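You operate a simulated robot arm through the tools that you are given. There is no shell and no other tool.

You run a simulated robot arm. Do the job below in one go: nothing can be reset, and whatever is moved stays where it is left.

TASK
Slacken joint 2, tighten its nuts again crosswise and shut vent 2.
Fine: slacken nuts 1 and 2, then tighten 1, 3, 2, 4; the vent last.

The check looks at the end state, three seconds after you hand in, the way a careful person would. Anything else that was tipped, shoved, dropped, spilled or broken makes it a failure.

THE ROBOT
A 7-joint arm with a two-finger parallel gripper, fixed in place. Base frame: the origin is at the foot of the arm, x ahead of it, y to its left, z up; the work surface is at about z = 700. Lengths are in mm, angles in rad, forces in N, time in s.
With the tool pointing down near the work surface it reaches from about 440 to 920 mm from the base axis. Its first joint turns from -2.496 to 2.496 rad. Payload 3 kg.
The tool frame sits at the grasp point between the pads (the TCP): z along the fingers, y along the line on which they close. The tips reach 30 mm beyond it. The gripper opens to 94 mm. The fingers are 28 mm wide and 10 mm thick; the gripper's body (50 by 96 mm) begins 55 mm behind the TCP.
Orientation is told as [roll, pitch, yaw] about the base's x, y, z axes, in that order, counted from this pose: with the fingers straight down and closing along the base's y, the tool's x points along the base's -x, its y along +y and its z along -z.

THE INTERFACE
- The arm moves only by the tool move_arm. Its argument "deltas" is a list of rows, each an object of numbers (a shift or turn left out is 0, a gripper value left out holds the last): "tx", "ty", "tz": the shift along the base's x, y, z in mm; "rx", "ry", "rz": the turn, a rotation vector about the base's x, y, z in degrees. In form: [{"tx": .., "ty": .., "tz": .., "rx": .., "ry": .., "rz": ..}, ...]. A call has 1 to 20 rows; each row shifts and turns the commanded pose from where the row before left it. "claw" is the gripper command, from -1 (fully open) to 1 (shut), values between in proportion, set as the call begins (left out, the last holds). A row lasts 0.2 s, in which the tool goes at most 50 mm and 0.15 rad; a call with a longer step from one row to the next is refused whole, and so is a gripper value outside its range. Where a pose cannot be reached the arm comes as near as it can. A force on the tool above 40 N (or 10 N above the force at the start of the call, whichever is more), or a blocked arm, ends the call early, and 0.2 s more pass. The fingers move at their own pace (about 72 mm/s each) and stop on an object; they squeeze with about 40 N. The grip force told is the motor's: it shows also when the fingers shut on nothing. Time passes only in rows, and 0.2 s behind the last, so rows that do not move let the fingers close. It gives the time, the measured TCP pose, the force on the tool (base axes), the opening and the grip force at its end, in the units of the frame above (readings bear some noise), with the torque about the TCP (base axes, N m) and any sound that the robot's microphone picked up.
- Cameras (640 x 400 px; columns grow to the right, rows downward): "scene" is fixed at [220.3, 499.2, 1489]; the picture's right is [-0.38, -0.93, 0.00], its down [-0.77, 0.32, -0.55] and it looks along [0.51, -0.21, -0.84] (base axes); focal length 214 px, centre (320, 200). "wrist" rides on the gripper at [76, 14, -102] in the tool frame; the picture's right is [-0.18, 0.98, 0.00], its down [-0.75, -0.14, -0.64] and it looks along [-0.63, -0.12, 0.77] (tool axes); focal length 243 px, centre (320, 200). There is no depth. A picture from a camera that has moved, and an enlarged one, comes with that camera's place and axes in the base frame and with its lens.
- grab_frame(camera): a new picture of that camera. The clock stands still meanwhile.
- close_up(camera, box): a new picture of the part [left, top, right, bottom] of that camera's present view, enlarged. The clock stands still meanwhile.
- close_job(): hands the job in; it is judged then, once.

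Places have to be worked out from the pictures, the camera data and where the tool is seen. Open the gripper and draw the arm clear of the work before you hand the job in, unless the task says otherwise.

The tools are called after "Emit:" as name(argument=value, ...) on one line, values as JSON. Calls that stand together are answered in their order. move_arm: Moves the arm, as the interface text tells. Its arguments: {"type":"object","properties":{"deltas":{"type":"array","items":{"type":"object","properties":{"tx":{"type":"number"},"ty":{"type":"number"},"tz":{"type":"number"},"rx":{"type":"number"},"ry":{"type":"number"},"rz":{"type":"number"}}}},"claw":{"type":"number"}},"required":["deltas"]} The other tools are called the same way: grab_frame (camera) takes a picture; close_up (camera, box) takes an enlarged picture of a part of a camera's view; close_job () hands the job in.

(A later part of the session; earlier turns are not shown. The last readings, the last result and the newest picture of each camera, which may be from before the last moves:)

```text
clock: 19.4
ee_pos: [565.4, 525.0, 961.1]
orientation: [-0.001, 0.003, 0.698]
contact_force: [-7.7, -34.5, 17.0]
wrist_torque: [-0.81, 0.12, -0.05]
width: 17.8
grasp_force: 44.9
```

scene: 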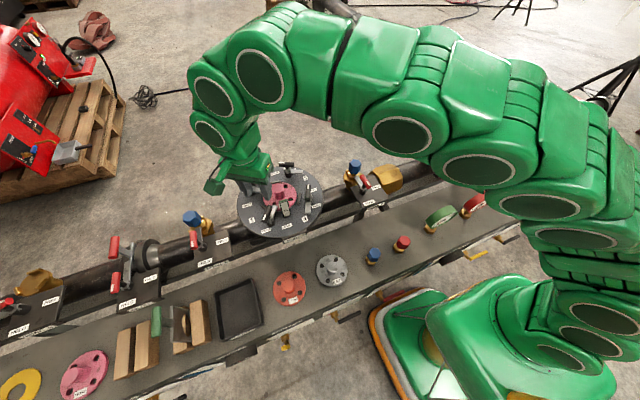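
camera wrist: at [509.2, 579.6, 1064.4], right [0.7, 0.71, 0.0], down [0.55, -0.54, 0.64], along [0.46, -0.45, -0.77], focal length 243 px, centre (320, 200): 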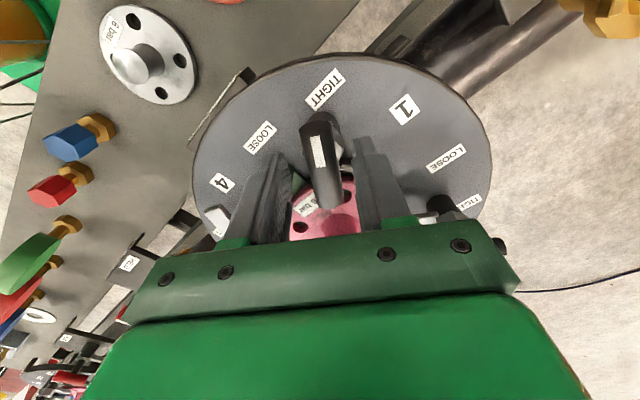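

Turned 74° so far with the side pull towards −y rising. I correct by about 1.3 mm and go on.

Emit:
move_arm(deltas=[{"tx": -0.3, "ty": -1.2, "tz": 0.2}, {}])

```text
clock: 20.0
ee_pos: [565.0, 525.2, 960.0]
orientation: [0.001, 0.0, 0.698]
contact_force: [3.4, -21.1, 2.5]
wrist_torque: [-0.3, -0.3, -0.06]
width: 17.7
grasp_force: 45.0
```

Emit:
move_arm(deltas=[{"ty": -0.8, "rz": 5}, {"ty": -0.3, "rz": 5}, {"rz": 5}, {"rz": 4}])

```text
clock: 21.0
ee_pos: [564.8, 523.1, 961.8]
orientation: [0.0, -0.002, 1.03]
contact_force: [29.3, 7.6, -8.2]
wrist_torque: [0.82, -1.0, -0.06]
width: 17.5
grasp_force: 44.8
```

Now 93° turned. I relieve the +x pull and turn the last ~8°.

Emit:
move_arm(deltas=[{"tx": 0.9, "ty": 0.2, "rz": 4}, {"tx": 0.3, "rz": 4}, {}])

Emit:
grab_frame(camera="wrist")

Emit:
grab_frame(camera="scene")

```text
clock: 21.8
ee_pos: [566.2, 523.3, 961.2]
orientation: [0.001, 0.0, 1.169]
contact_force: [19.1, 6.9, -4.4]
wrist_torque: [0.27, -0.37, -0.92]
width: 17.6
grasp_force: 45.3
```

```text
taken
camera wrist: at [523.2, 458.9, 1064.1], right [-0.83, 0.55, 0.0], down [0.42, 0.64, 0.64], along [0.35, 0.54, -0.77], focal length 243 px, centre (320, 200)
```

wrist: 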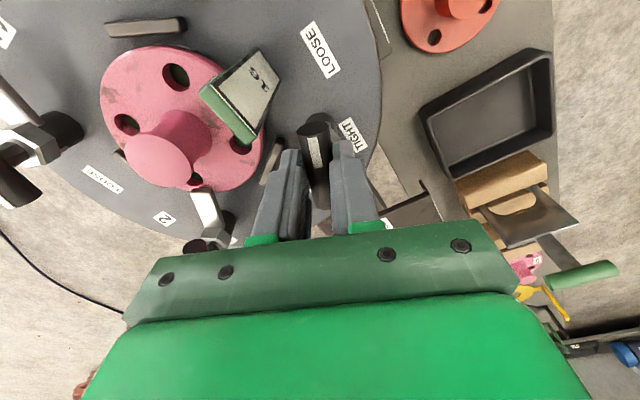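

```text
taken
```

scene: 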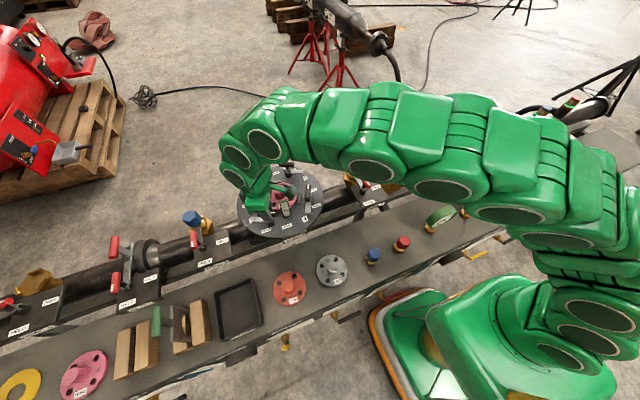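

Reached 101° with a clear −0.9 Nm reaction: nut 1 is at its loose stop. I open the gripper and rise straight up, then check.

Emit:
move_arm(deltas=[{}, {}], claw=0.15)

Emit:
move_arm(deltas=[{"tz": 15}, {"tz": 20}, {"tz": 25}, {"tz": 30}, {"tz": 30}, {"tz": 30}])

Emit:
grab_frame(camera="wrist")

Emit:
close_up(camera="scene", box=[220, 150, 340, 240])

```text
clock: 22.4
ee_pos: [566.5, 524.2, 961.7]
orientation: [-0.001, -0.001, 1.169]
contact_force: [0.4, -0.8, 0.2]
wrist_torque: [0.01, 0.0, -0.02]
width: 40.1
grasp_force: 0.1
```

```text
clock: 23.8
ee_pos: [564.6, 523.0, 1111.2]
orientation: [-0.001, 0.002, 1.169]
contact_force: [-0.5, 0.1, -0.9]
wrist_torque: [-0.01, 0.01, -0.01]
width: 39.9
grasp_force: 0.0
```

```text
taken
camera wrist: at [521.0, 457.9, 1214.7], right [-0.83, 0.55, 0.0], down [0.43, 0.64, 0.64], along [0.35, 0.53, -0.77], focal length 243 px, centre (320, 200)
```

wrist: 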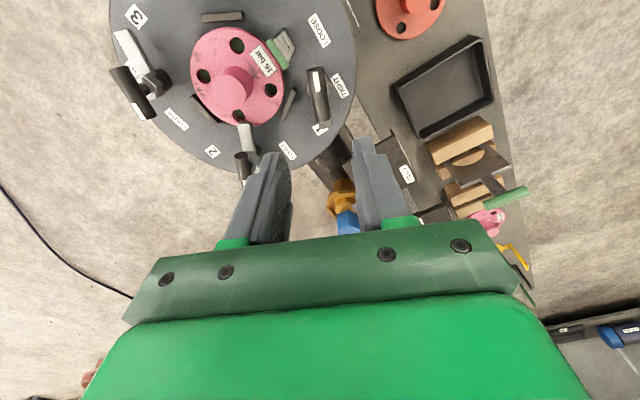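

```text
4.44 times, centred on (280, 195) of scene
camera zoom: at [220.3, 499.2, 1489.0], right [-0.38, -0.93, 0.0], down [-0.77, 0.32, -0.55], along [0.51, -0.21, -0.84], focal length 953 px, centre (498, 222)
```

zoom: 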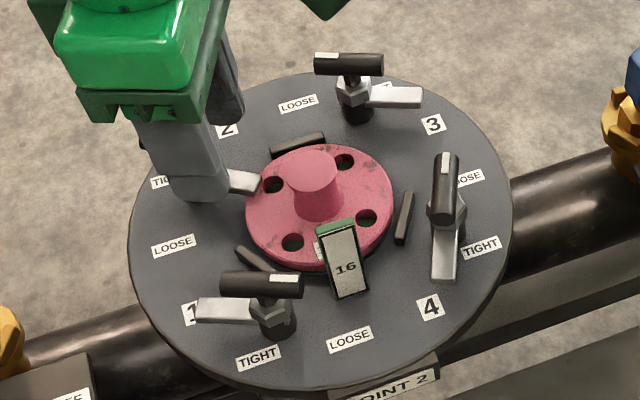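

Nut 1's stripe now points to LOOSE like nuts 3 and 4. I move above nut 2 and test in free air whether the wrist can yaw to about 157°, which a single-grip slackening would need.

Emit:
move_arm(deltas=[{"tx": 27.5, "ty": 5.8, "tz": -4}, {"tx": 27.5, "ty": 5.8, "tz": -4}, {"tx": 27.5, "ty": 5.8, "tz": -4}, {"tx": 27.5, "ty": 5.8, "tz": -4}, {"tx": 27.5, "ty": 5.8, "tz": -4}])

Emit:
move_arm(deltas=[{"rz": 8}, {"rz": 8}, {"rz": 8}, {"rz": 8}, {"rz": 8}, {"rz": 8}, {"rz": 8}, {"rz": 8}, {"rz": 8}, {"rz": 8}, {"rz": 8}])

Emit:
grab_frame(camera="wrist")

```text
clock: 25.0
ee_pos: [636.4, 538.5, 1098.2]
orientation: [0.0, 0.0, 1.17]
contact_force: [-0.4, 0.6, -0.8]
wrist_torque: [-0.02, 0.02, 0.0]
width: 40.2
grasp_force: 0.0
out of reach, approached as far as the arm can: row 3, 4, 5
```

```text
clock: 27.4
ee_pos: [637.5, 538.3, 1096.9]
orientation: [0.0, 0.001, 2.708]
contact_force: [-0.7, 0.0, 0.0]
wrist_torque: [0.02, 0.0, -0.01]
width: 40.2
grasp_force: 0.0
```

```text
taken
camera wrist: at [700.0, 492.9, 1200.7], right [-0.58, -0.81, 0.0], down [-0.62, 0.45, 0.64], along [-0.52, 0.37, -0.77], focal length 243 px, centre (320, 200)
```

wrist: 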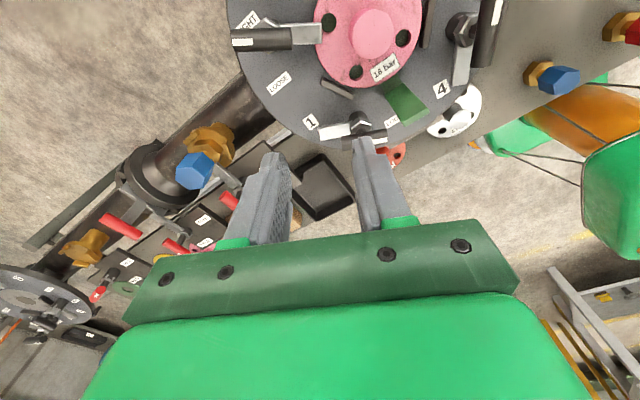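

The wrist can yaw to 155°, but at this height nut 2 (r≈893) is beyond reach with the tool upright. Tilting the fingers outward ~15° buys reach and still clamps a round bar properly. I turn back to yaw 56° and then tilt.

Emit:
move_arm(deltas=[{"rz": -8.25}, {"rz": -8.25}, {"rz": -8.25}, {"rz": -8.25}, {"rz": -8.25}, {"rz": -8.25}, {"rz": -8.25}, {"rz": -8.25}, {"rz": -8.25}, {"rz": -8.25}, {"rz": -8.25}, {"rz": -8.25}])

Emit:
move_arm(deltas=[{"rx": 3.09, "ry": -3.93}, {"rx": 3.09, "ry": -3.93}, {"rx": 3.09, "ry": -3.93}, {}])

Emit:
grab_frame(camera="wrist")

Emit:
grab_frame(camera="scene")

```text
clock: 30.0
ee_pos: [637.1, 537.8, 1098.4]
orientation: [-0.001, 0.0, 0.973]
contact_force: [0.5, 0.8, -0.1]
wrist_torque: [0.03, -0.03, -0.04]
width: 40.0
grasp_force: 0.1
```

```text
clock: 31.0
ee_pos: [636.0, 537.3, 1097.4]
orientation: [-0.082, -0.25, 0.989]
contact_force: [0.3, 0.7, 0.8]
wrist_torque: [0.0, -0.01, 0.02]
width: 40.1
grasp_force: 0.0
```

```text
taken
camera wrist: at [563.1, 467.0, 1177.5], right [-0.71, 0.71, -0.03], down [0.39, 0.43, 0.82], along [0.59, 0.57, -0.58], focal length 243 px, centre (320, 200)
```

wrist: 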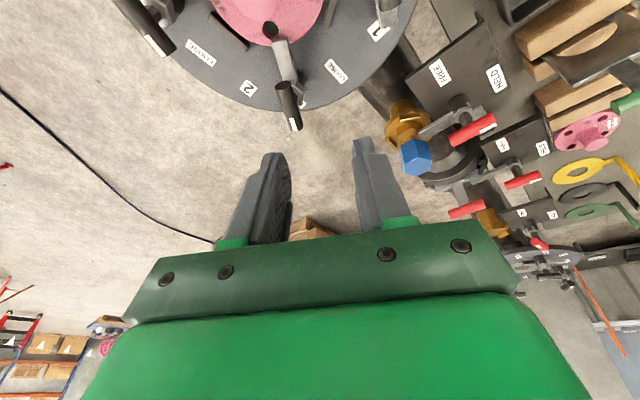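

```text
taken
```

scene: 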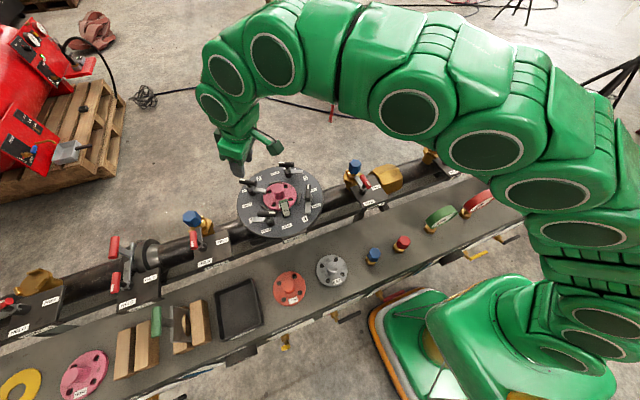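

Tilted 15°, holding at (636, 537, 1097). I now move to a standoff point back along the tilted tool axis from nut 2's bar, about (683, 536, 1040).

Emit:
move_arm(deltas=[{"tx": 12, "tz": -15}, {"tx": 12, "tz": -15}, {"tx": 12, "ty": -1, "tz": -14}, {"tx": 10.7, "tz": -14}])

Emit:
grab_frame(camera="wrist")

Emit:
close_up(camera="wrist", box=[230, 60, 390, 180])

```text
clock: 32.0
ee_pos: [684.7, 534.0, 1039.2]
orientation: [-0.083, -0.249, 0.985]
contact_force: [-0.9, -0.4, 0.6]
wrist_torque: [0.01, -0.02, 0.0]
width: 40.0
grasp_force: 0.0
```

```text
taken
camera wrist: at [611.1, 464.4, 1118.4], right [-0.71, 0.71, -0.03], down [0.39, 0.43, 0.82], along [0.59, 0.57, -0.58], focal length 243 px, centre (320, 200)
```

wrist: 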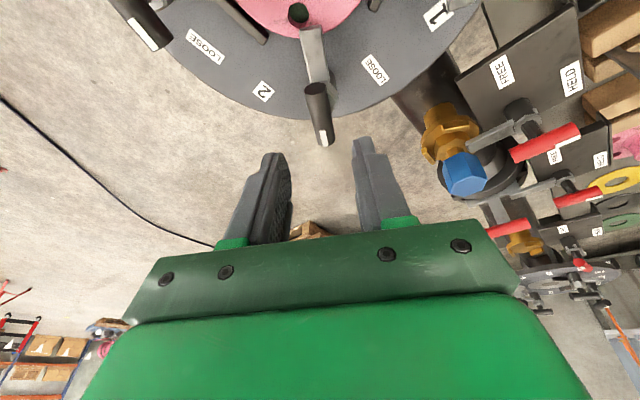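

```text
3.33 times, centred on (310, 120) of wrist
camera zoom: at [611.1, 464.4, 1118.4], right [-0.71, 0.71, -0.03], down [0.39, 0.43, 0.82], along [0.59, 0.57, -0.58], focal length 809 px, centre (353, 467)
```

zoom: 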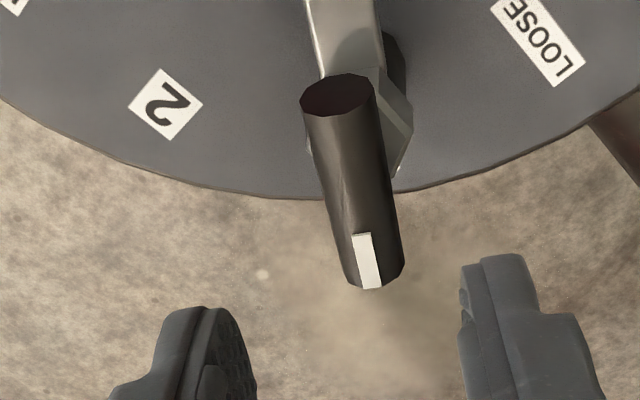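

In this tilted view nut 2's bar lies right on the tool axis, 100 mm ahead: about (705, 551, 942). I descend along the tool axis, first most of the way.

Emit:
move_arm(deltas=[{"tx": 3.3, "ty": 2.8, "tz": -16.2}, {"tx": 3.3, "ty": 2.8, "tz": -16.2}, {"tx": 3.3, "ty": 2.8, "tz": -16.2}])

Emit:
grab_frame(camera="wrist")

Emit:
close_up(camera="wrist", box=[240, 70, 400, 190])

Emit:
close_up(camera="scene", box=[220, 130, 340, 220])

```text
clock: 32.8
ee_pos: [692.9, 541.7, 990.9]
orientation: [-0.083, -0.249, 0.988]
contact_force: [-0.5, 0.0, 0.7]
wrist_torque: [0.02, 0.01, 0.02]
width: 40.0
grasp_force: 0.1
```

```text
taken
camera wrist: at [619.9, 472.1, 1071.0], right [-0.71, 0.71, -0.03], down [0.39, 0.43, 0.82], along [0.59, 0.57, -0.58], focal length 243 px, centre (320, 200)
```

wrist: 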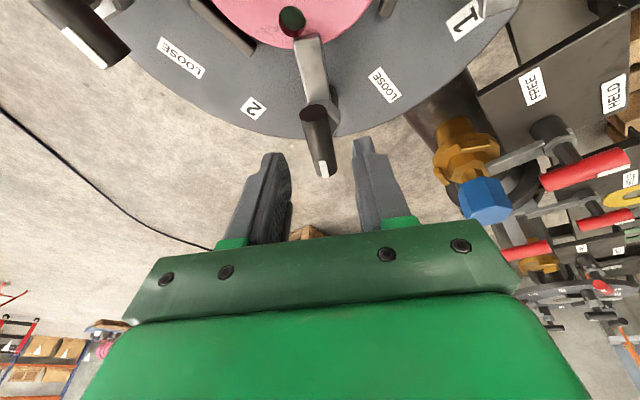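

```text
3.33 times, centred on (320, 130) of wrist
camera zoom: at [619.9, 472.1, 1071.0], right [-0.71, 0.71, -0.03], down [0.39, 0.43, 0.82], along [0.59, 0.57, -0.58], focal length 809 px, centre (320, 433)
```

zoom: 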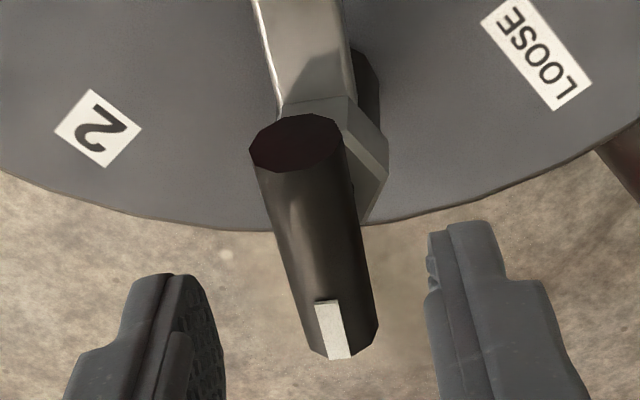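

```text
4.44 times, centred on (280, 175) of scene
camera zoom: at [220.3, 499.2, 1489.0], right [-0.38, -0.93, 0.0], down [-0.77, 0.32, -0.55], along [0.51, -0.21, -0.84], focal length 953 px, centre (498, 311)
```

zoom: 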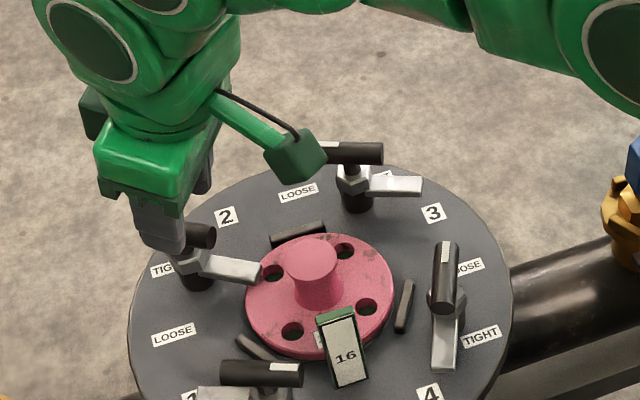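

The bar stays centred, now ~52 mm ahead on the axis. I descend the remaining 35 mm and close.

Emit:
move_arm(deltas=[{"tx": 2.4, "ty": 1.9, "tz": -11.5}, {"tx": 2.4, "ty": 1.9, "tz": -11.5}, {"tx": 2.4, "ty": 1.9, "tz": -11.2}, {}])

Emit:
close_up(camera="wrist", box=[240, 70, 400, 190])

```text
clock: 33.8
ee_pos: [701.5, 549.8, 957.4]
orientation: [-0.082, -0.25, 0.988]
contact_force: [-0.4, 0.1, -0.6]
wrist_torque: [0.01, 0.02, 0.01]
width: 40.1
grasp_force: 0.0
```

```text
3.33 times, centred on (320, 130) of wrist
camera zoom: at [627.0, 479.1, 1036.9], right [-0.71, 0.71, -0.03], down [0.39, 0.43, 0.82], along [0.59, 0.57, -0.58], focal length 809 px, centre (320, 433)
```

zoom: 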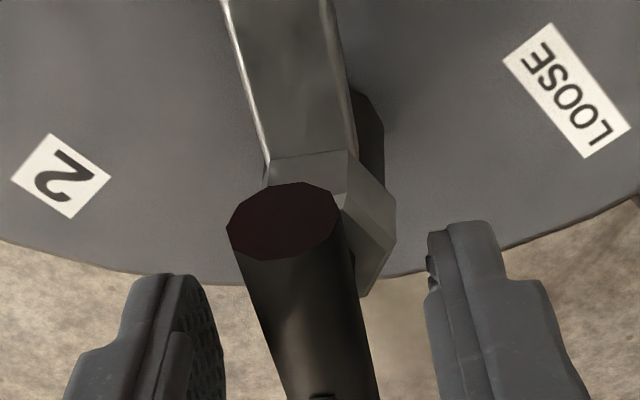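

Centred between the fingers, so I close on the bar.

Emit:
move_arm(deltas=[{}, {}, {}], claw=1)

```text
clock: 34.6
ee_pos: [701.3, 548.0, 956.7]
orientation: [-0.082, -0.25, 0.987]
contact_force: [14.6, -2.7, 0.9]
wrist_torque: [-0.05, -0.34, 0.46]
width: 17.9
grasp_force: 45.4
```

Gripped at 17.9 mm. I turn counter-clockwise about the tilted tool axis in stages.

Emit:
move_arm(deltas=[{"tx": 0.4, "rx": -0.81, "ry": -0.64, "rz": 3.86}, {"rx": -1.017, "ry": -0.8, "rz": 4.83}, {"rx": -1.017, "ry": -0.8, "rz": 4.83}, {"rx": -1.017, "ry": -0.8, "rz": 4.83}])

```text
clock: 35.6
ee_pos: [701.7, 549.5, 957.5]
orientation: [-0.159, -0.21, 1.324]
contact_force: [4.6, -26.5, 4.9]
wrist_torque: [0.52, -0.3, -0.13]
width: 17.9
grasp_force: 45.6
```

Emit:
move_arm(deltas=[{"tx": 0.1, "ty": -0.9}, {"rx": -1.017, "ry": -0.8, "rz": 4.83}, {"rx": -1.017, "ry": -0.8, "rz": 4.83}, {"rx": -1.017, "ry": -0.8, "rz": 4.83}])

```text
clock: 36.6
ee_pos: [702.8, 550.2, 957.8]
orientation: [-0.208, -0.161, 1.588]
contact_force: [25.3, -11.5, -1.8]
wrist_torque: [0.93, -0.44, -0.12]
width: 17.8
grasp_force: 45.4
```

Turned ~34°; I ease with the pull and continue.

Emit:
move_arm(deltas=[{"tx": 0.9, "ty": -0.4}, {"rx": -1.017, "ry": -0.8, "rz": 4.83}, {"rx": -1.017, "ry": -0.8, "rz": 4.83}, {"rx": -1.017, "ry": -0.8, "rz": 4.83}])

```text
clock: 37.6
ee_pos: [702.9, 551.1, 956.6]
orientation: [-0.243, -0.103, 1.847]
contact_force: [18.4, 4.8, 9.8]
wrist_torque: [1.46, 0.02, -0.05]
width: 17.8
grasp_force: 44.8
```

Emit:
move_arm(deltas=[{"tx": 0.6, "ty": 0.2, "tz": 0.2}, {"rx": -1.017, "ry": -0.8, "rz": 4.83}, {"rx": -1.017, "ry": -0.8, "rz": 4.83}, {"rx": -1.017, "ry": -0.8, "rz": 4.83}])

```text
clock: 38.6
ee_pos: [702.1, 550.5, 956.4]
orientation: [-0.259, -0.037, 2.101]
contact_force: [2.6, 7.7, 12.9]
wrist_torque: [1.41, 0.62, 0.03]
width: 17.7
grasp_force: 44.7
```

Emit:
move_arm(deltas=[{"tx": 0.1, "ty": 0.3, "tz": 0.4}, {"rx": -1.017, "ry": -0.8, "rz": 4.83}, {"rx": -1.017, "ry": -0.8, "rz": 4.83}, {"rx": -1.017, "ry": -0.8, "rz": 4.83}])

```text
clock: 39.6
ee_pos: [702.0, 548.4, 956.9]
orientation: [-0.256, 0.033, 2.354]
contact_force: [-14.9, -10.0, -0.8]
wrist_torque: [0.92, 1.28, 0.02]
width: 17.7
grasp_force: 44.6
```

Emit:
move_arm(deltas=[{"tx": -0.5, "ty": -0.4}, {"rx": -1.017, "ry": -0.8, "rz": 4.83}, {"rx": -1.017, "ry": -0.8, "rz": 4.83}, {"rx": -1.017, "ry": -0.8, "rz": 4.83}])

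```text
clock: 40.6
ee_pos: [703.5, 549.2, 958.1]
orientation: [-0.242, 0.099, 2.608]
contact_force: [-12.1, -7.0, -8.6]
wrist_torque: [0.43, 1.27, 0.0]
width: 17.9
grasp_force: 45.1
```

Turned ~94°; the last ~8° should bring it to the loose stop.

Emit:
move_arm(deltas=[{"tx": -0.4, "ty": -0.2, "tz": -0.2, "rx": -0.81, "ry": -0.64, "rz": 3.86}, {"rx": -0.81, "ry": -0.64, "rz": 3.86}, {}])

Emit:
close_up(camera="scene", box=[220, 130, 340, 220])

Emit:
grab_frame(camera="wrist")

```text
clock: 41.4
ee_pos: [703.3, 549.6, 957.6]
orientation: [-0.231, 0.131, 2.742]
contact_force: [13.3, 14.1, -8.2]
wrist_torque: [-0.01, -0.52, -1.52]
width: 18.3
grasp_force: 44.9
```

```text
4.44 times, centred on (280, 175) of scene
camera zoom: at [220.3, 499.2, 1489.0], right [-0.38, -0.93, 0.0], down [-0.77, 0.32, -0.55], along [0.51, -0.21, -0.84], focal length 953 px, centre (498, 311)
```

zoom: 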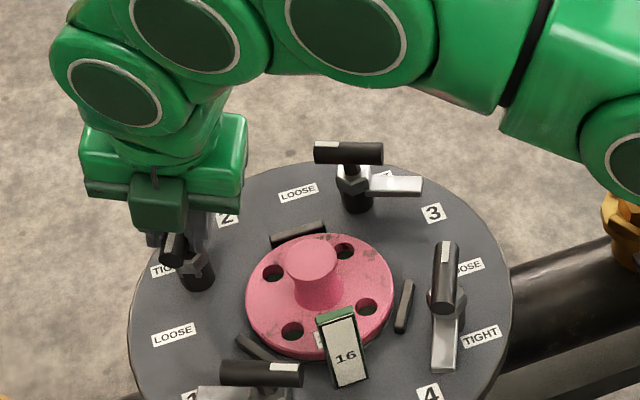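

```text
taken
camera wrist: at [745.9, 490.3, 1063.8], right [-0.51, -0.82, -0.25], down [-0.77, 0.32, 0.55], along [-0.38, 0.47, -0.8], focal length 243 px, centre (320, 200)
```

wrist: 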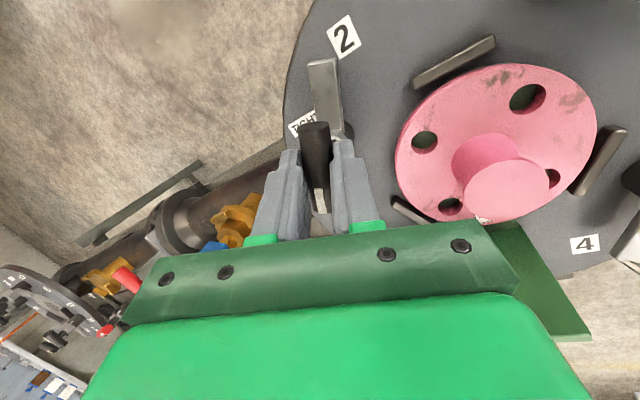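

Nut 2's loose stop is reached (−1.5 Nm), so all four are loose. I open and retreat along the tool axis.

Emit:
move_arm(deltas=[{}, {}], claw=0.15)

Emit:
move_arm(deltas=[{"tx": -3, "ty": -2.4, "tz": 14.5}, {"tx": -4.1, "ty": -3.2, "tz": 19.3}, {"tx": -4.1, "ty": -3.2, "tz": 19.3}, {"tx": -4.1, "ty": -3.2, "tz": 19.3}])

Emit:
grab_frame(camera="wrist")

Emit:
close_up(camera="scene", box=[220, 140, 340, 230])

```text
clock: 42.0
ee_pos: [701.9, 549.4, 958.0]
orientation: [-0.228, 0.129, 2.741]
contact_force: [-0.6, -0.2, 0.5]
wrist_torque: [0.02, -0.01, -0.03]
width: 40.5
grasp_force: 0.0
```

```text
clock: 43.0
ee_pos: [687.1, 537.5, 1028.2]
orientation: [-0.231, 0.13, 2.741]
contact_force: [0.4, -0.4, 0.2]
wrist_torque: [-0.04, -0.01, -0.01]
width: 39.8
grasp_force: 0.0
```

```text
taken
camera wrist: at [729.9, 478.6, 1135.6], right [-0.51, -0.82, -0.24], down [-0.77, 0.32, 0.55], along [-0.38, 0.47, -0.8], focal length 243 px, centre (320, 200)
```

wrist: 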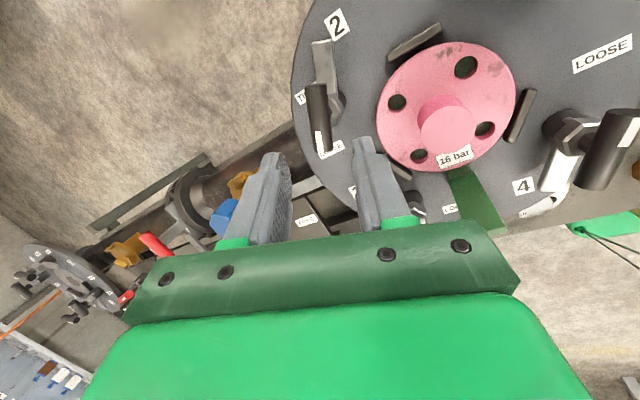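

```text
4.44 times, centred on (280, 185) of scene
camera zoom: at [220.3, 499.2, 1489.0], right [-0.38, -0.93, 0.0], down [-0.77, 0.32, -0.55], along [0.51, -0.21, -0.84], focal length 953 px, centre (498, 267)
```

zoom: 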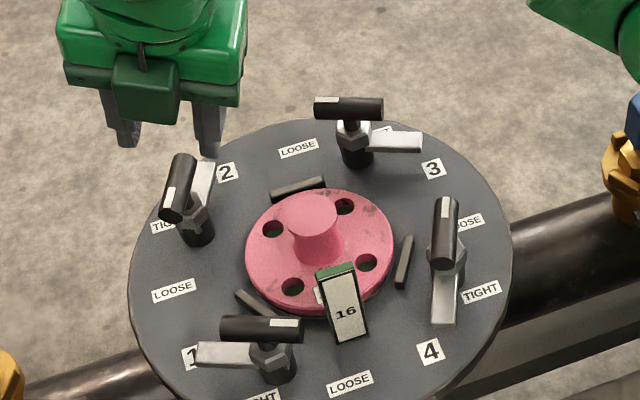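

All four stripes now read LOOSE. I go to nut 1 at height, removing the tilt and yawing back to 67°.

Emit:
move_arm(deltas=[{"tx": -10, "ty": -1, "tz": 3, "rx": -3.09, "ry": 3.93}, {"tx": -10, "ty": -1, "tz": 3, "rx": -3.09, "ry": 3.93}, {"tx": -10, "ty": -1, "tz": 3, "rx": -3.09, "ry": 3.93}, {"tx": -9, "ty": -1, "rz": -8.2}, {"tx": -9, "ty": -1, "rz": -8.2}, {"tx": -9, "ty": -1, "rz": -8.2}, {"tx": -9, "ty": -1, "rz": -8.2}, {"tx": -9, "ty": -1, "rz": -8.2}, {"tx": -9, "ty": -1, "rz": -8.2}, {"tx": -9, "ty": -1, "rz": -8.2}, {"tx": -9, "ty": -1, "rz": -8.2}, {"tx": -9, "ty": -1, "rz": -8.2}, {"tx": -9, "ty": -0.5, "rz": -8.2}, {"rz": -8.2}])

Emit:
grab_frame(camera="wrist")

Emit:
close_up(camera="wrist", box=[240, 60, 400, 180])

```text
clock: 46.0
ee_pos: [566.9, 525.7, 1038.0]
orientation: [0.001, 0.0, 1.181]
contact_force: [1.3, -0.7, -1.2]
wrist_torque: [0.01, 0.0, -0.01]
width: 39.9
grasp_force: 0.1
```

```text
taken
camera wrist: at [524.5, 459.4, 1141.0], right [-0.84, 0.54, 0.0], down [0.42, 0.64, 0.64], along [0.35, 0.54, -0.77], focal length 243 px, centre (320, 200)
```

wrist: 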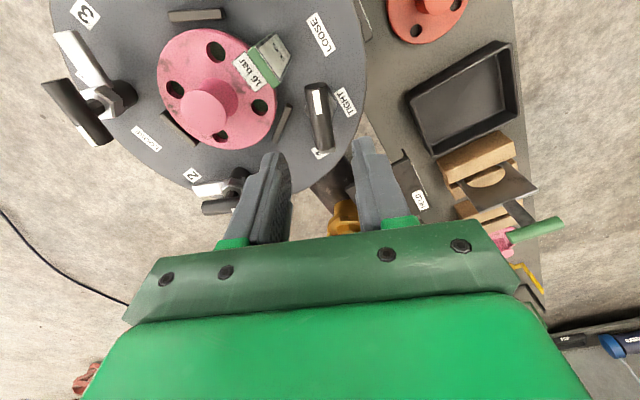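

```text
3.33 times, centred on (320, 120) of wrist
camera zoom: at [524.5, 459.4, 1141.0], right [-0.84, 0.54, 0.0], down [0.42, 0.64, 0.64], along [0.35, 0.54, -0.77], focal length 809 px, centre (320, 467)
```

zoom: 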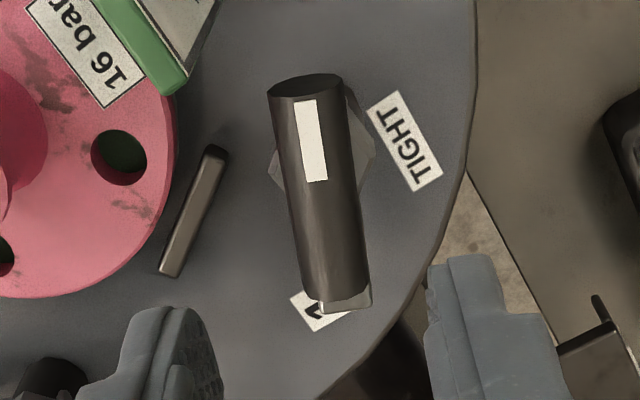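

Nut 1's bar is centred under the tool, ~97 mm below. I descend to z≈961.

Emit:
move_arm(deltas=[{"tz": -20}, {"tz": -20}, {"tz": -20}, {"tz": -17}, {}])

Emit:
close_up(camera="wrist", box=[240, 90, 400, 210])

```text
clock: 47.2
ee_pos: [565.4, 524.0, 960.3]
orientation: [-0.001, 0.0, 1.181]
contact_force: [0.6, 0.4, -0.1]
wrist_torque: [-0.02, 0.06, 0.0]
width: 40.2
grasp_force: 0.1
```

```text
3.33 times, centred on (320, 150) of wrist
camera zoom: at [523.9, 459.7, 1063.8], right [-0.84, 0.54, 0.0], down [0.42, 0.64, 0.64], along [0.35, 0.54, -0.77], focal length 809 px, centre (320, 367)
```

zoom: 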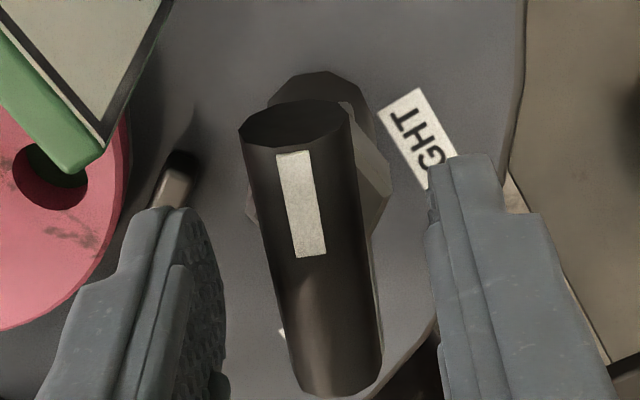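

Centred again; I close on the bar and begin tightening clockwise.

Emit:
move_arm(deltas=[{}, {}, {}], claw=1)

Emit:
move_arm(deltas=[{"rz": -4}, {"rz": -5}, {"rz": -5}, {"rz": -5}])

```text
clock: 48.0
ee_pos: [566.9, 525.0, 961.2]
orientation: [0.001, -0.001, 1.181]
contact_force: [6.9, 0.6, -1.6]
wrist_torque: [0.17, -0.26, -1.06]
width: 18.1
grasp_force: 45.1
```

```text
clock: 49.0
ee_pos: [565.4, 526.2, 960.8]
orientation: [0.002, 0.001, 0.85]
contact_force: [0.0, -0.5, -9.9]
wrist_torque: [0.51, -0.32, 0.0]
width: 17.7
grasp_force: 45.5
```

Emit:
move_arm(deltas=[{"rz": -5}, {"rz": -5}, {"rz": -5}, {"rz": -5}, {"rz": -5}])

```text
clock: 50.2
ee_pos: [566.3, 525.5, 961.2]
orientation: [0.001, 0.002, 0.416]
contact_force: [0.7, 25.0, -25.8]
wrist_torque: [0.49, 0.09, 0.03]
width: 17.6
grasp_force: 45.3
```

I ease with the pull (+y, −z) and continue clockwise.

Emit:
move_arm(deltas=[{"ty": 0.8, "tz": -0.5}, {"rz": -5}, {"rz": -5}, {"rz": -5}, {"rz": -5}])

```text
clock: 51.4
ee_pos: [565.5, 526.0, 960.3]
orientation: [-0.003, 0.003, 0.065]
contact_force: [-31.1, 4.4, -13.3]
wrist_torque: [0.09, 0.42, 0.02]
width: 17.8
grasp_force: 45.3
```

Emit:
move_arm(deltas=[{"tx": -1.0, "ty": 0.1, "tz": -0.3}, {"rz": -5}, {"rz": -5}, {"rz": -5}, {"rz": -5}])

```text
clock: 52.6
ee_pos: [566.3, 526.3, 959.7]
orientation: [0.003, 0.0, -0.284]
contact_force: [2.4, 19.6, -14.4]
wrist_torque: [0.56, 0.2, 0.01]
width: 17.7
grasp_force: 44.7
```

Emit:
move_arm(deltas=[{"ty": 0.6, "tz": -0.3}, {"rz": -5}, {"rz": -5}, {"rz": -4}])

```text
clock: 53.6
ee_pos: [566.5, 526.8, 961.1]
orientation: [0.0, 0.0, -0.528]
contact_force: [8.8, 0.9, 1.6]
wrist_torque: [0.21, 0.03, -0.01]
width: 17.7
grasp_force: 44.8
```

4° short of the original tight angle; I go on gently to find the tight stop.

Emit:
move_arm(deltas=[{"rz": -3}, {"rz": -2}, {}])

```text
clock: 54.4
ee_pos: [566.5, 527.0, 961.4]
orientation: [0.002, -0.001, -0.615]
contact_force: [18.9, 8.9, 2.3]
wrist_torque: [-0.12, -0.99, 1.08]
width: 17.6
grasp_force: 44.9
```

Reaction torque +1.08 Nm: the tight stop is felt. A small extra push makes sure it's seated.

Emit:
move_arm(deltas=[{"tx": 0.4, "ty": 0.3, "rz": -2}, {"rz": -1}, {}])

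Emit:
grab_frame(camera="wrist")

Emit:
close_up(camera="scene", box=[220, 150, 340, 240])

```text
clock: 55.2
ee_pos: [565.6, 526.1, 960.4]
orientation: [0.002, 0.001, -0.668]
contact_force: [1.0, 1.6, 18.8]
wrist_torque: [-0.02, -0.13, 1.48]
width: 19.0
grasp_force: 45.2
```

```text
taken
camera wrist: at [514.6, 584.5, 1064.1], right [0.75, 0.66, 0.0], down [0.51, -0.58, 0.64], along [0.42, -0.48, -0.77], focal length 243 px, centre (320, 200)
```

wrist: 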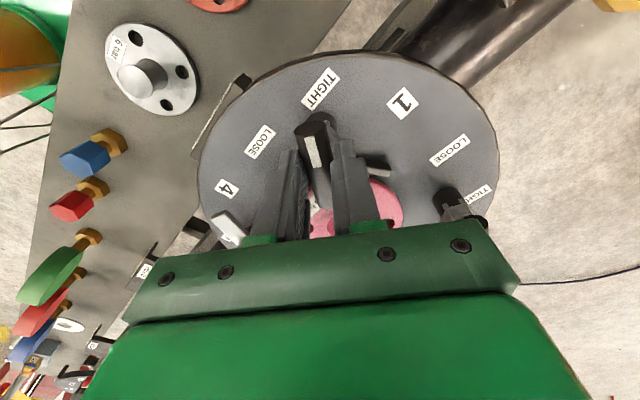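

```text
4.44 times, centred on (280, 195) of scene
camera zoom: at [220.3, 499.2, 1489.0], right [-0.38, -0.93, 0.0], down [-0.77, 0.32, -0.55], along [0.51, -0.21, -0.84], focal length 953 px, centre (498, 222)
```

zoom: 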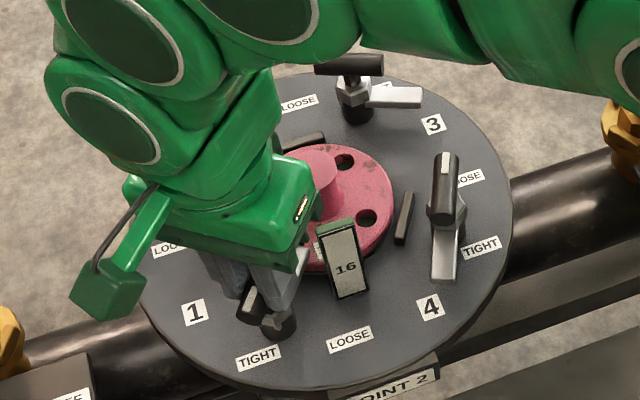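

Nut 1 is tight at its stop; the tool even turned slightly past the bar. I open and rise, then check.

Emit:
move_arm(deltas=[{}, {}], claw=0.15)

Emit:
move_arm(deltas=[{"tz": 15}, {"tz": 20}, {"tz": 25}, {"tz": 10}])

Emit:
close_up(camera="wrist", box=[240, 50, 440, 200])

Emit:
close_up(camera="scene", box=[220, 150, 340, 240])

```text
clock: 55.8
ee_pos: [567.4, 525.4, 959.6]
orientation: [0.0, 0.0, -0.666]
contact_force: [0.2, -0.1, -0.6]
wrist_torque: [0.01, -0.02, 0.0]
width: 40.1
grasp_force: 0.1
```

```text
clock: 56.8
ee_pos: [566.6, 526.4, 1031.0]
orientation: [-0.003, 0.001, -0.666]
contact_force: [-0.5, -0.3, -0.1]
wrist_torque: [0.02, 0.0, -0.04]
width: 40.0
grasp_force: 0.1
```

```text
2.67 times, centred on (340, 125) of wrist
camera zoom: at [514.4, 584.3, 1133.3], right [0.75, 0.66, 0.0], down [0.51, -0.58, 0.64], along [0.42, -0.48, -0.77], focal length 647 px, centre (267, 400)
```

zoom: 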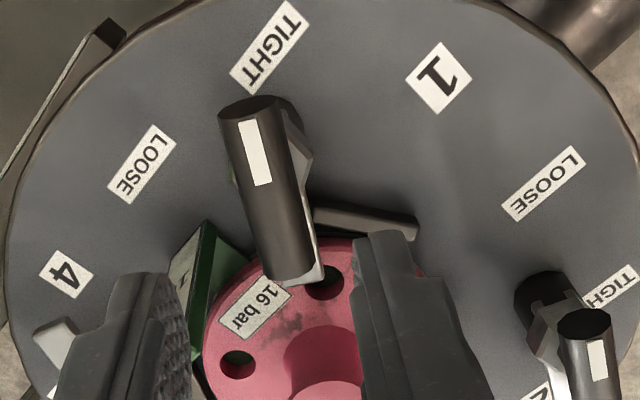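

```text
4.44 times, centred on (280, 195) of scene
camera zoom: at [220.3, 499.2, 1489.0], right [-0.38, -0.93, 0.0], down [-0.77, 0.32, -0.55], along [0.51, -0.21, -0.84], focal length 953 px, centre (498, 222)
```

zoom: 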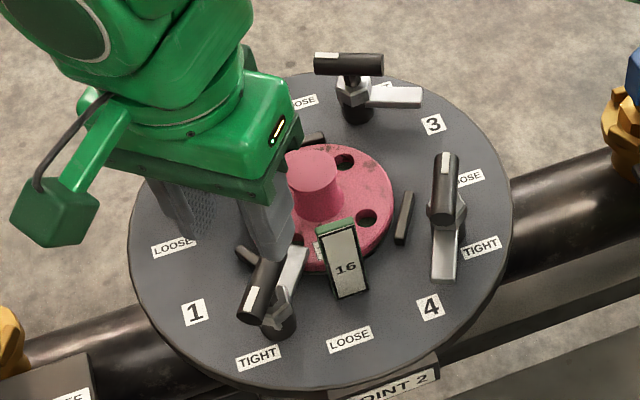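

Nut 1 reads TIGHT and the card is undisturbed. Next is nut 3, expected at about (731, 413.5). I travel at z≈1025, yawing to 67.5°.

Emit:
move_arm(deltas=[{"tx": 12.6, "ty": -8.7, "rz": 8.1}, {"tx": 12.6, "ty": -8.7, "rz": 8.1}, {"tx": 12.6, "ty": -8.7, "rz": 8.1}, {"tx": 12.6, "ty": -8.7, "rz": 8.1}, {"tx": 12.6, "ty": -8.7, "rz": 8.1}, {"tx": 12.6, "ty": -8.7, "rz": 8.1}, {"tx": 12.6, "ty": -8.7, "rz": 8.1}, {"tx": 12.6, "ty": -8.7, "rz": 8.1}, {"tx": 12.6, "ty": -8.7, "rz": 8.1}, {"tx": 12.6, "ty": -8.7, "rz": 8.1}, {"tx": 12.6, "ty": -8.7, "tz": -3, "rz": 8.1}, {"tx": 12.6, "ty": -8.7, "tz": -3, "rz": 8.1}, {"tx": 12.6, "ty": -8.4, "tz": -3, "rz": 8.5}])

Emit:
grab_frame(camera="wrist")

Emit:
close_up(camera="wrist", box=[240, 60, 400, 180])

```text
clock: 59.6
ee_pos: [730.5, 413.7, 1022.1]
orientation: [0.001, 0.0, 1.18]
contact_force: [0.4, -0.2, 0.3]
wrist_torque: [-0.03, 0.0, 0.0]
width: 40.0
grasp_force: 0.0
```

```text
taken
camera wrist: at [687.5, 348.3, 1125.3], right [-0.84, 0.54, 0.0], down [0.42, 0.64, 0.64], along [0.35, 0.54, -0.77], focal length 243 px, centre (320, 200)
```

wrist: 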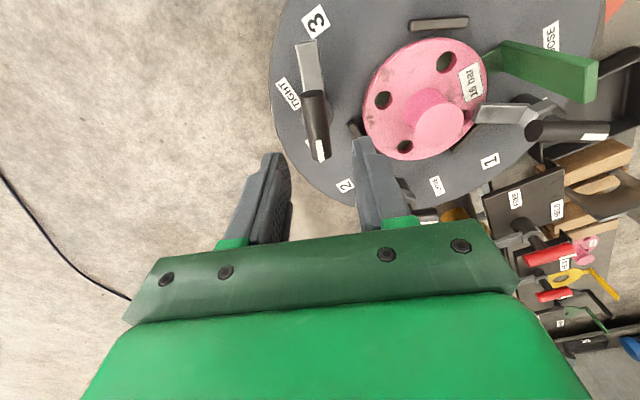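

```text
3.33 times, centred on (320, 120) of wrist
camera zoom: at [687.5, 348.3, 1125.3], right [-0.84, 0.54, 0.0], down [0.42, 0.64, 0.64], along [0.35, 0.54, -0.77], focal length 809 px, centre (320, 467)
```

zoom: 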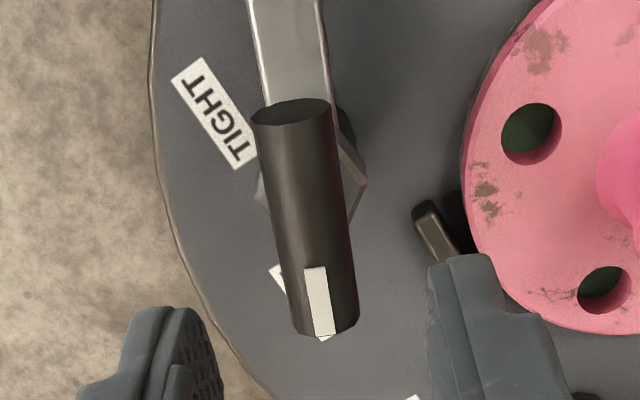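

Nut 3's bar is ~2.7 mm to the left in the picture, so at about (732.7, 412.3). I correct and descend to z≈960.

Emit:
move_arm(deltas=[{"tx": 2.2, "ty": -1.4, "tz": -15}, {"tz": -16}, {"tz": -16}, {"tz": -15}, {}])

Emit:
close_up(camera="wrist", box=[240, 90, 400, 210])

```text
clock: 60.8
ee_pos: [731.9, 412.7, 958.6]
orientation: [0.0, 0.001, 1.177]
contact_force: [0.6, -1.4, -0.8]
wrist_torque: [0.01, 0.0, -0.04]
width: 40.0
grasp_force: 0.1
```

```text
3.33 times, centred on (320, 150) of wrist
camera zoom: at [689.4, 346.7, 1062.0], right [-0.84, 0.55, 0.0], down [0.42, 0.64, 0.64], along [0.35, 0.54, -0.77], focal length 809 px, centre (320, 367)
```

zoom: 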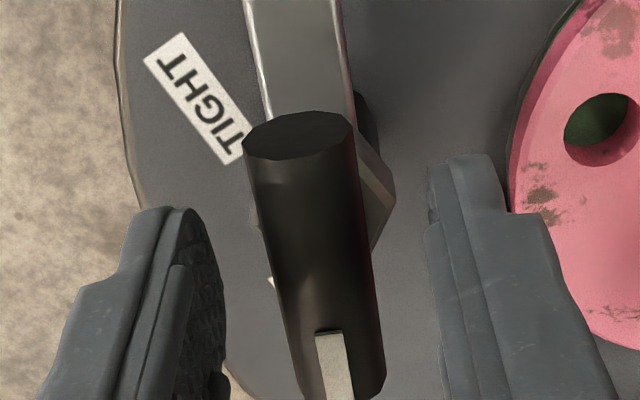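

Well centred. Close and start tightening nut 3 clockwise.

Emit:
move_arm(deltas=[{}, {}, {}], claw=1)

Emit:
move_arm(deltas=[{"rz": -4}, {"rz": -5}, {"rz": -5}, {"rz": -5}])

```text
clock: 61.6
ee_pos: [732.1, 412.7, 958.8]
orientation: [0.001, 0.002, 1.178]
contact_force: [0.1, -0.8, -1.1]
wrist_torque: [0.02, -0.08, -1.07]
width: 17.9
grasp_force: 45.2
```

```text
clock: 62.6
ee_pos: [731.5, 412.2, 958.1]
orientation: [0.001, 0.003, 0.847]
contact_force: [-30.6, -24.4, 2.7]
wrist_torque: [-0.89, 0.92, 0.03]
width: 17.7
grasp_force: 45.3
```

Nut 3 turns; I ease with the side pull and continue.

Emit:
move_arm(deltas=[{"tx": -1.0, "ty": -0.8}, {"rz": -5}, {"rz": -5}, {"rz": -5}])

```text
clock: 63.6
ee_pos: [731.4, 412.7, 959.6]
orientation: [0.001, -0.002, 0.585]
contact_force: [19.7, 25.0, -20.9]
wrist_torque: [0.87, -0.96, 0.04]
width: 17.7
grasp_force: 44.4
```

Emit:
move_arm(deltas=[{"tx": 0.5, "ty": 0.5, "tz": -0.4}, {"rz": -5}, {"rz": -5}, {"rz": -5}])

```text
clock: 64.6
ee_pos: [730.9, 411.8, 959.3]
orientation: [0.002, 0.002, 0.322]
contact_force: [4.8, 27.6, -9.2]
wrist_torque: [0.38, 0.53, 0.07]
width: 17.6
grasp_force: 45.3
```

Emit:
move_arm(deltas=[{"tx": 0.1, "ty": 0.8, "tz": -0.2}, {"rz": -5}, {"rz": -5}, {"rz": -5}])

```text
clock: 65.6
ee_pos: [731.5, 414.1, 958.4]
orientation: [-0.001, 0.001, 0.062]
contact_force: [-15.5, 27.0, 1.7]
wrist_torque: [0.5, 1.44, 0.04]
width: 17.7
grasp_force: 45.5
```

Emit:
move_arm(deltas=[{"tx": -0.5, "ty": 0.8}, {"rz": -5}, {"rz": -5}, {"rz": -5}])

```text
clock: 66.6
ee_pos: [731.4, 414.1, 960.2]
orientation: [0.0, 0.001, -0.204]
contact_force: [-13.5, 18.0, 1.0]
wrist_torque: [0.49, 0.75, 0.01]
width: 17.8
grasp_force: 45.3
```

Emit:
move_arm(deltas=[{"tx": -0.4, "ty": 0.5}, {"rz": -5}, {"rz": -5}, {"rz": -5}])

```text
clock: 67.6
ee_pos: [731.6, 414.4, 958.4]
orientation: [0.002, -0.001, -0.465]
contact_force: [-0.5, 20.5, 5.9]
wrist_torque: [0.7, 0.66, 0.05]
width: 17.5
grasp_force: 44.7
```

Only ~7° to go before the tight stop; I continue gently.

Emit:
move_arm(deltas=[{"ty": 0.6, "rz": -4}, {"rz": -3}, {"rz": -3}, {}])

```text
clock: 68.6
ee_pos: [729.7, 414.5, 957.7]
orientation: [0.003, 0.0, -0.638]
contact_force: [14.3, 16.3, 10.3]
wrist_torque: [0.02, -0.77, 1.47]
width: 18.0
grasp_force: 44.7
```

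Stop felt at +1.47 Nm: nut 3 is tight. I open and rise.

Emit:
move_arm(deltas=[{}, {}], claw=0.15)

Emit:
move_arm(deltas=[{"tz": 15}, {"tz": 20}, {"tz": 20}, {"tz": 10}])

Emit:
grab_frame(camera="wrist")

Emit:
close_up(camera="scene", box=[220, 150, 340, 240])

```text
clock: 69.2
ee_pos: [729.9, 414.1, 957.5]
orientation: [-0.003, 0.002, -0.637]
contact_force: [-0.8, -0.2, -1.1]
wrist_torque: [0.0, 0.01, 0.02]
width: 39.8
grasp_force: 0.1
```

```text
clock: 70.2
ee_pos: [730.3, 414.5, 1023.4]
orientation: [-0.004, 0.0, -0.637]
contact_force: [-0.2, -0.1, -0.5]
wrist_torque: [-0.01, -0.02, 0.01]
width: 39.9
grasp_force: 0.0
```

```text
taken
camera wrist: at [677.7, 470.6, 1127.0], right [0.73, 0.68, 0.0], down [0.52, -0.56, 0.64], along [0.44, -0.47, -0.77], focal length 243 px, centre (320, 200)
```

wrist: 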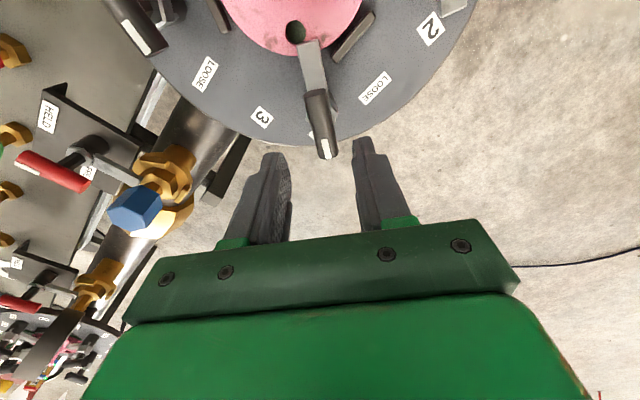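

```text
4.44 times, centred on (280, 195) of scene
camera zoom: at [220.3, 499.2, 1489.0], right [-0.38, -0.93, 0.0], down [-0.77, 0.32, -0.55], along [0.51, -0.21, -0.84], focal length 953 px, centre (498, 222)
```

zoom: 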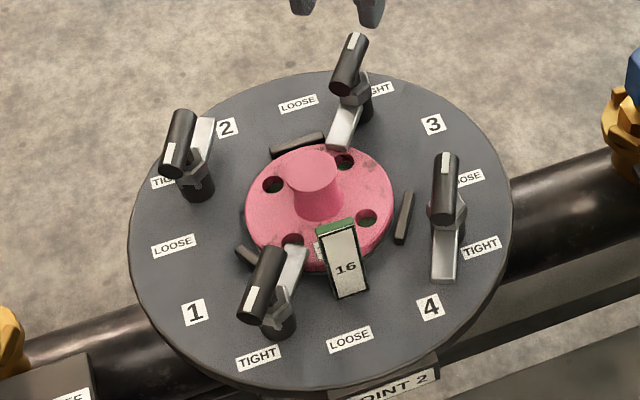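

Nut 3 reads TIGHT. Next nut 2, loose at yaw ≈155.5° and needing the outward tilt again; I travel over the plate while yawing.

Emit:
move_arm(deltas=[{"tx": -3.5, "ty": 4.3, "tz": 0.5, "rz": 8.2}, {"tx": -3.5, "ty": 4.3, "tz": 0.5, "rz": 8.2}, {"tx": -3.5, "ty": 4.3, "tz": 0.5, "rz": 8.2}, {"tx": -3.5, "ty": 4.3, "tz": 0.5, "rz": 8.2}, {"tx": -3.5, "ty": 4.3, "tz": 0.5, "rz": 8.2}, {"tx": -3.5, "ty": 4.3, "tz": 0.5, "rz": 8.2}, {"tx": -3.5, "ty": 4.3, "tz": 0.5, "rz": 8.2}, {"tx": -3.5, "ty": 4.3, "tz": 0.5, "rz": 8.2}, {"tx": -3.5, "ty": 4.3, "tz": 0.5, "rz": 8.2}, {"tx": -3.5, "ty": 4.3, "tz": 0.5, "rz": 8.2}, {"tx": -3.5, "ty": 4.3, "tz": 0.5, "rz": 8.2}, {"tx": -3.5, "ty": 4.3, "tz": 0.5, "rz": 8.2}, {"tx": -3.5, "ty": 4.3, "rz": 8.2}, {"tx": -3.5, "ty": 4.3, "rz": 8.2}, {"tx": -3.5, "ty": 4.3, "rz": 8.2}, {"tx": -3.5, "ty": 4.3, "rz": 8.2}, {"tx": -3.5, "ty": 4.3, "rz": 8.2}, {"tx": -3.5, "ty": 4.3, "rz": 8.2}, {"tx": -3.5, "ty": 4.3, "rz": 8.2}, {"tx": -3.5, "ty": 4.3, "rz": 8.2}])

Emit:
move_arm(deltas=[{"rz": 7}, {"rz": 7}, {"rz": 7}, {"rz": 7}, {"rx": 3.09, "ry": -3.93}, {"rx": 3.09, "ry": -3.93}, {"rx": 3.09, "ry": -3.93}, {}])

```text
clock: 74.4
ee_pos: [659.9, 501.2, 1030.4]
orientation: [0.0, 0.0, 2.229]
contact_force: [0.0, 0.3, 0.3]
wrist_torque: [0.0, -0.03, 0.0]
width: 39.9
grasp_force: 0.0
```

```text
clock: 76.2
ee_pos: [660.6, 501.0, 1029.7]
orientation: [-0.233, 0.12, 2.701]
contact_force: [-0.8, 1.1, 0.7]
wrist_torque: [-0.02, 0.0, -0.01]
width: 40.1
grasp_force: 0.0
```

Emit:
move_arm(deltas=[{"tx": 9, "ty": 12.2, "tz": -0.5}, {"tx": 9, "ty": 12.2, "tz": -0.5}, {"tx": 8.5, "ty": 12.1, "tz": -0.5}, {}])

Emit:
grab_frame(camera="wrist")

Emit:
close_up(camera="wrist", box=[240, 60, 400, 180])

```text
clock: 77.2
ee_pos: [687.9, 536.7, 1029.5]
orientation: [-0.234, 0.12, 2.7]
contact_force: [0.0, -0.2, 0.0]
wrist_torque: [-0.02, -0.02, -0.02]
width: 40.0
grasp_force: 0.0
```

```text
taken
camera wrist: at [729.9, 475.3, 1134.5], right [-0.55, -0.8, -0.25], down [-0.75, 0.34, 0.56], along [-0.36, 0.5, -0.79], focal length 243 px, centre (320, 200)
```

wrist: 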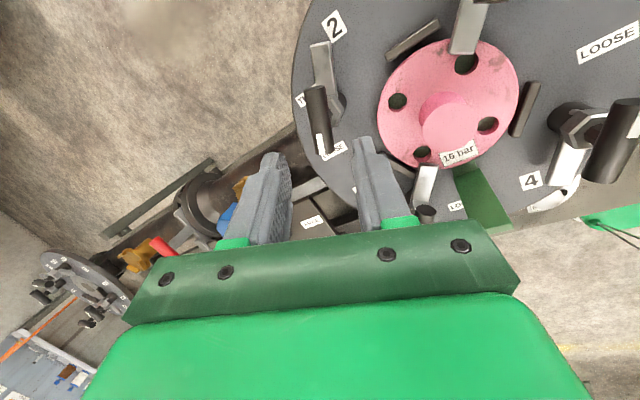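

```text
3.33 times, centred on (320, 120) of wrist
camera zoom: at [729.9, 475.3, 1134.5], right [-0.55, -0.8, -0.25], down [-0.75, 0.34, 0.56], along [-0.36, 0.5, -0.79], focal length 809 px, centre (320, 467)
```

zoom: 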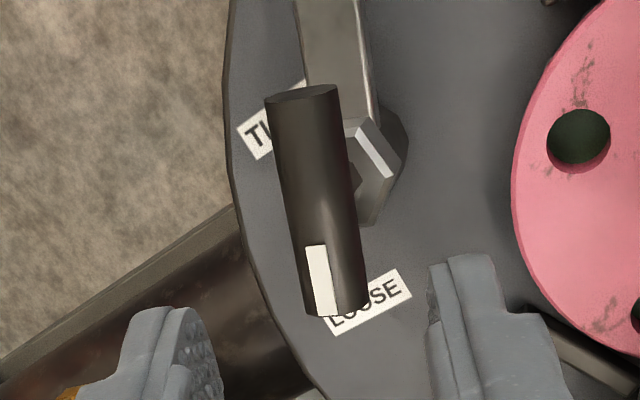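

Nut 2's bar is on the axis, ~91 mm ahead. I descend 75 mm along the tilted axis.

Emit:
move_arm(deltas=[{"tx": 3.8, "ty": 3.1, "tz": -18}, {"tx": 3.8, "ty": 3.1, "tz": -18}, {"tx": 3.8, "ty": 3.1, "tz": -18}, {"tx": 3.8, "ty": 3.1, "tz": -18}, {}])

Emit:
close_up(camera="wrist", box=[240, 90, 400, 210])

```text
clock: 78.4
ee_pos: [702.6, 550.1, 956.7]
orientation: [-0.235, 0.12, 2.702]
contact_force: [-0.6, -1.2, -0.8]
wrist_torque: [0.01, 0.02, -0.02]
width: 39.8
grasp_force: 0.1
```

```text
3.33 times, centred on (320, 150) of wrist
camera zoom: at [743.6, 487.2, 1062.1], right [-0.55, -0.8, -0.25], down [-0.75, 0.34, 0.56], along [-0.36, 0.5, -0.79], focal length 809 px, centre (320, 367)
```

zoom: 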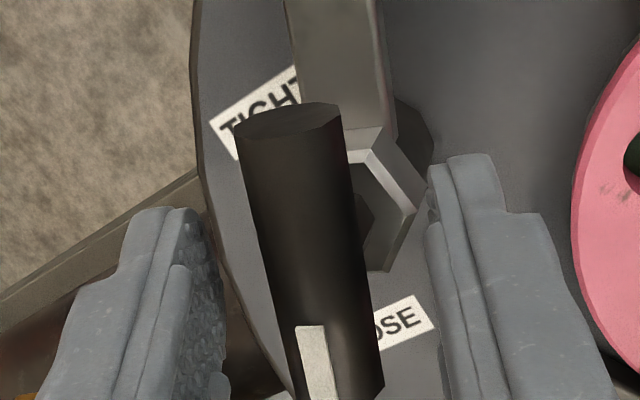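

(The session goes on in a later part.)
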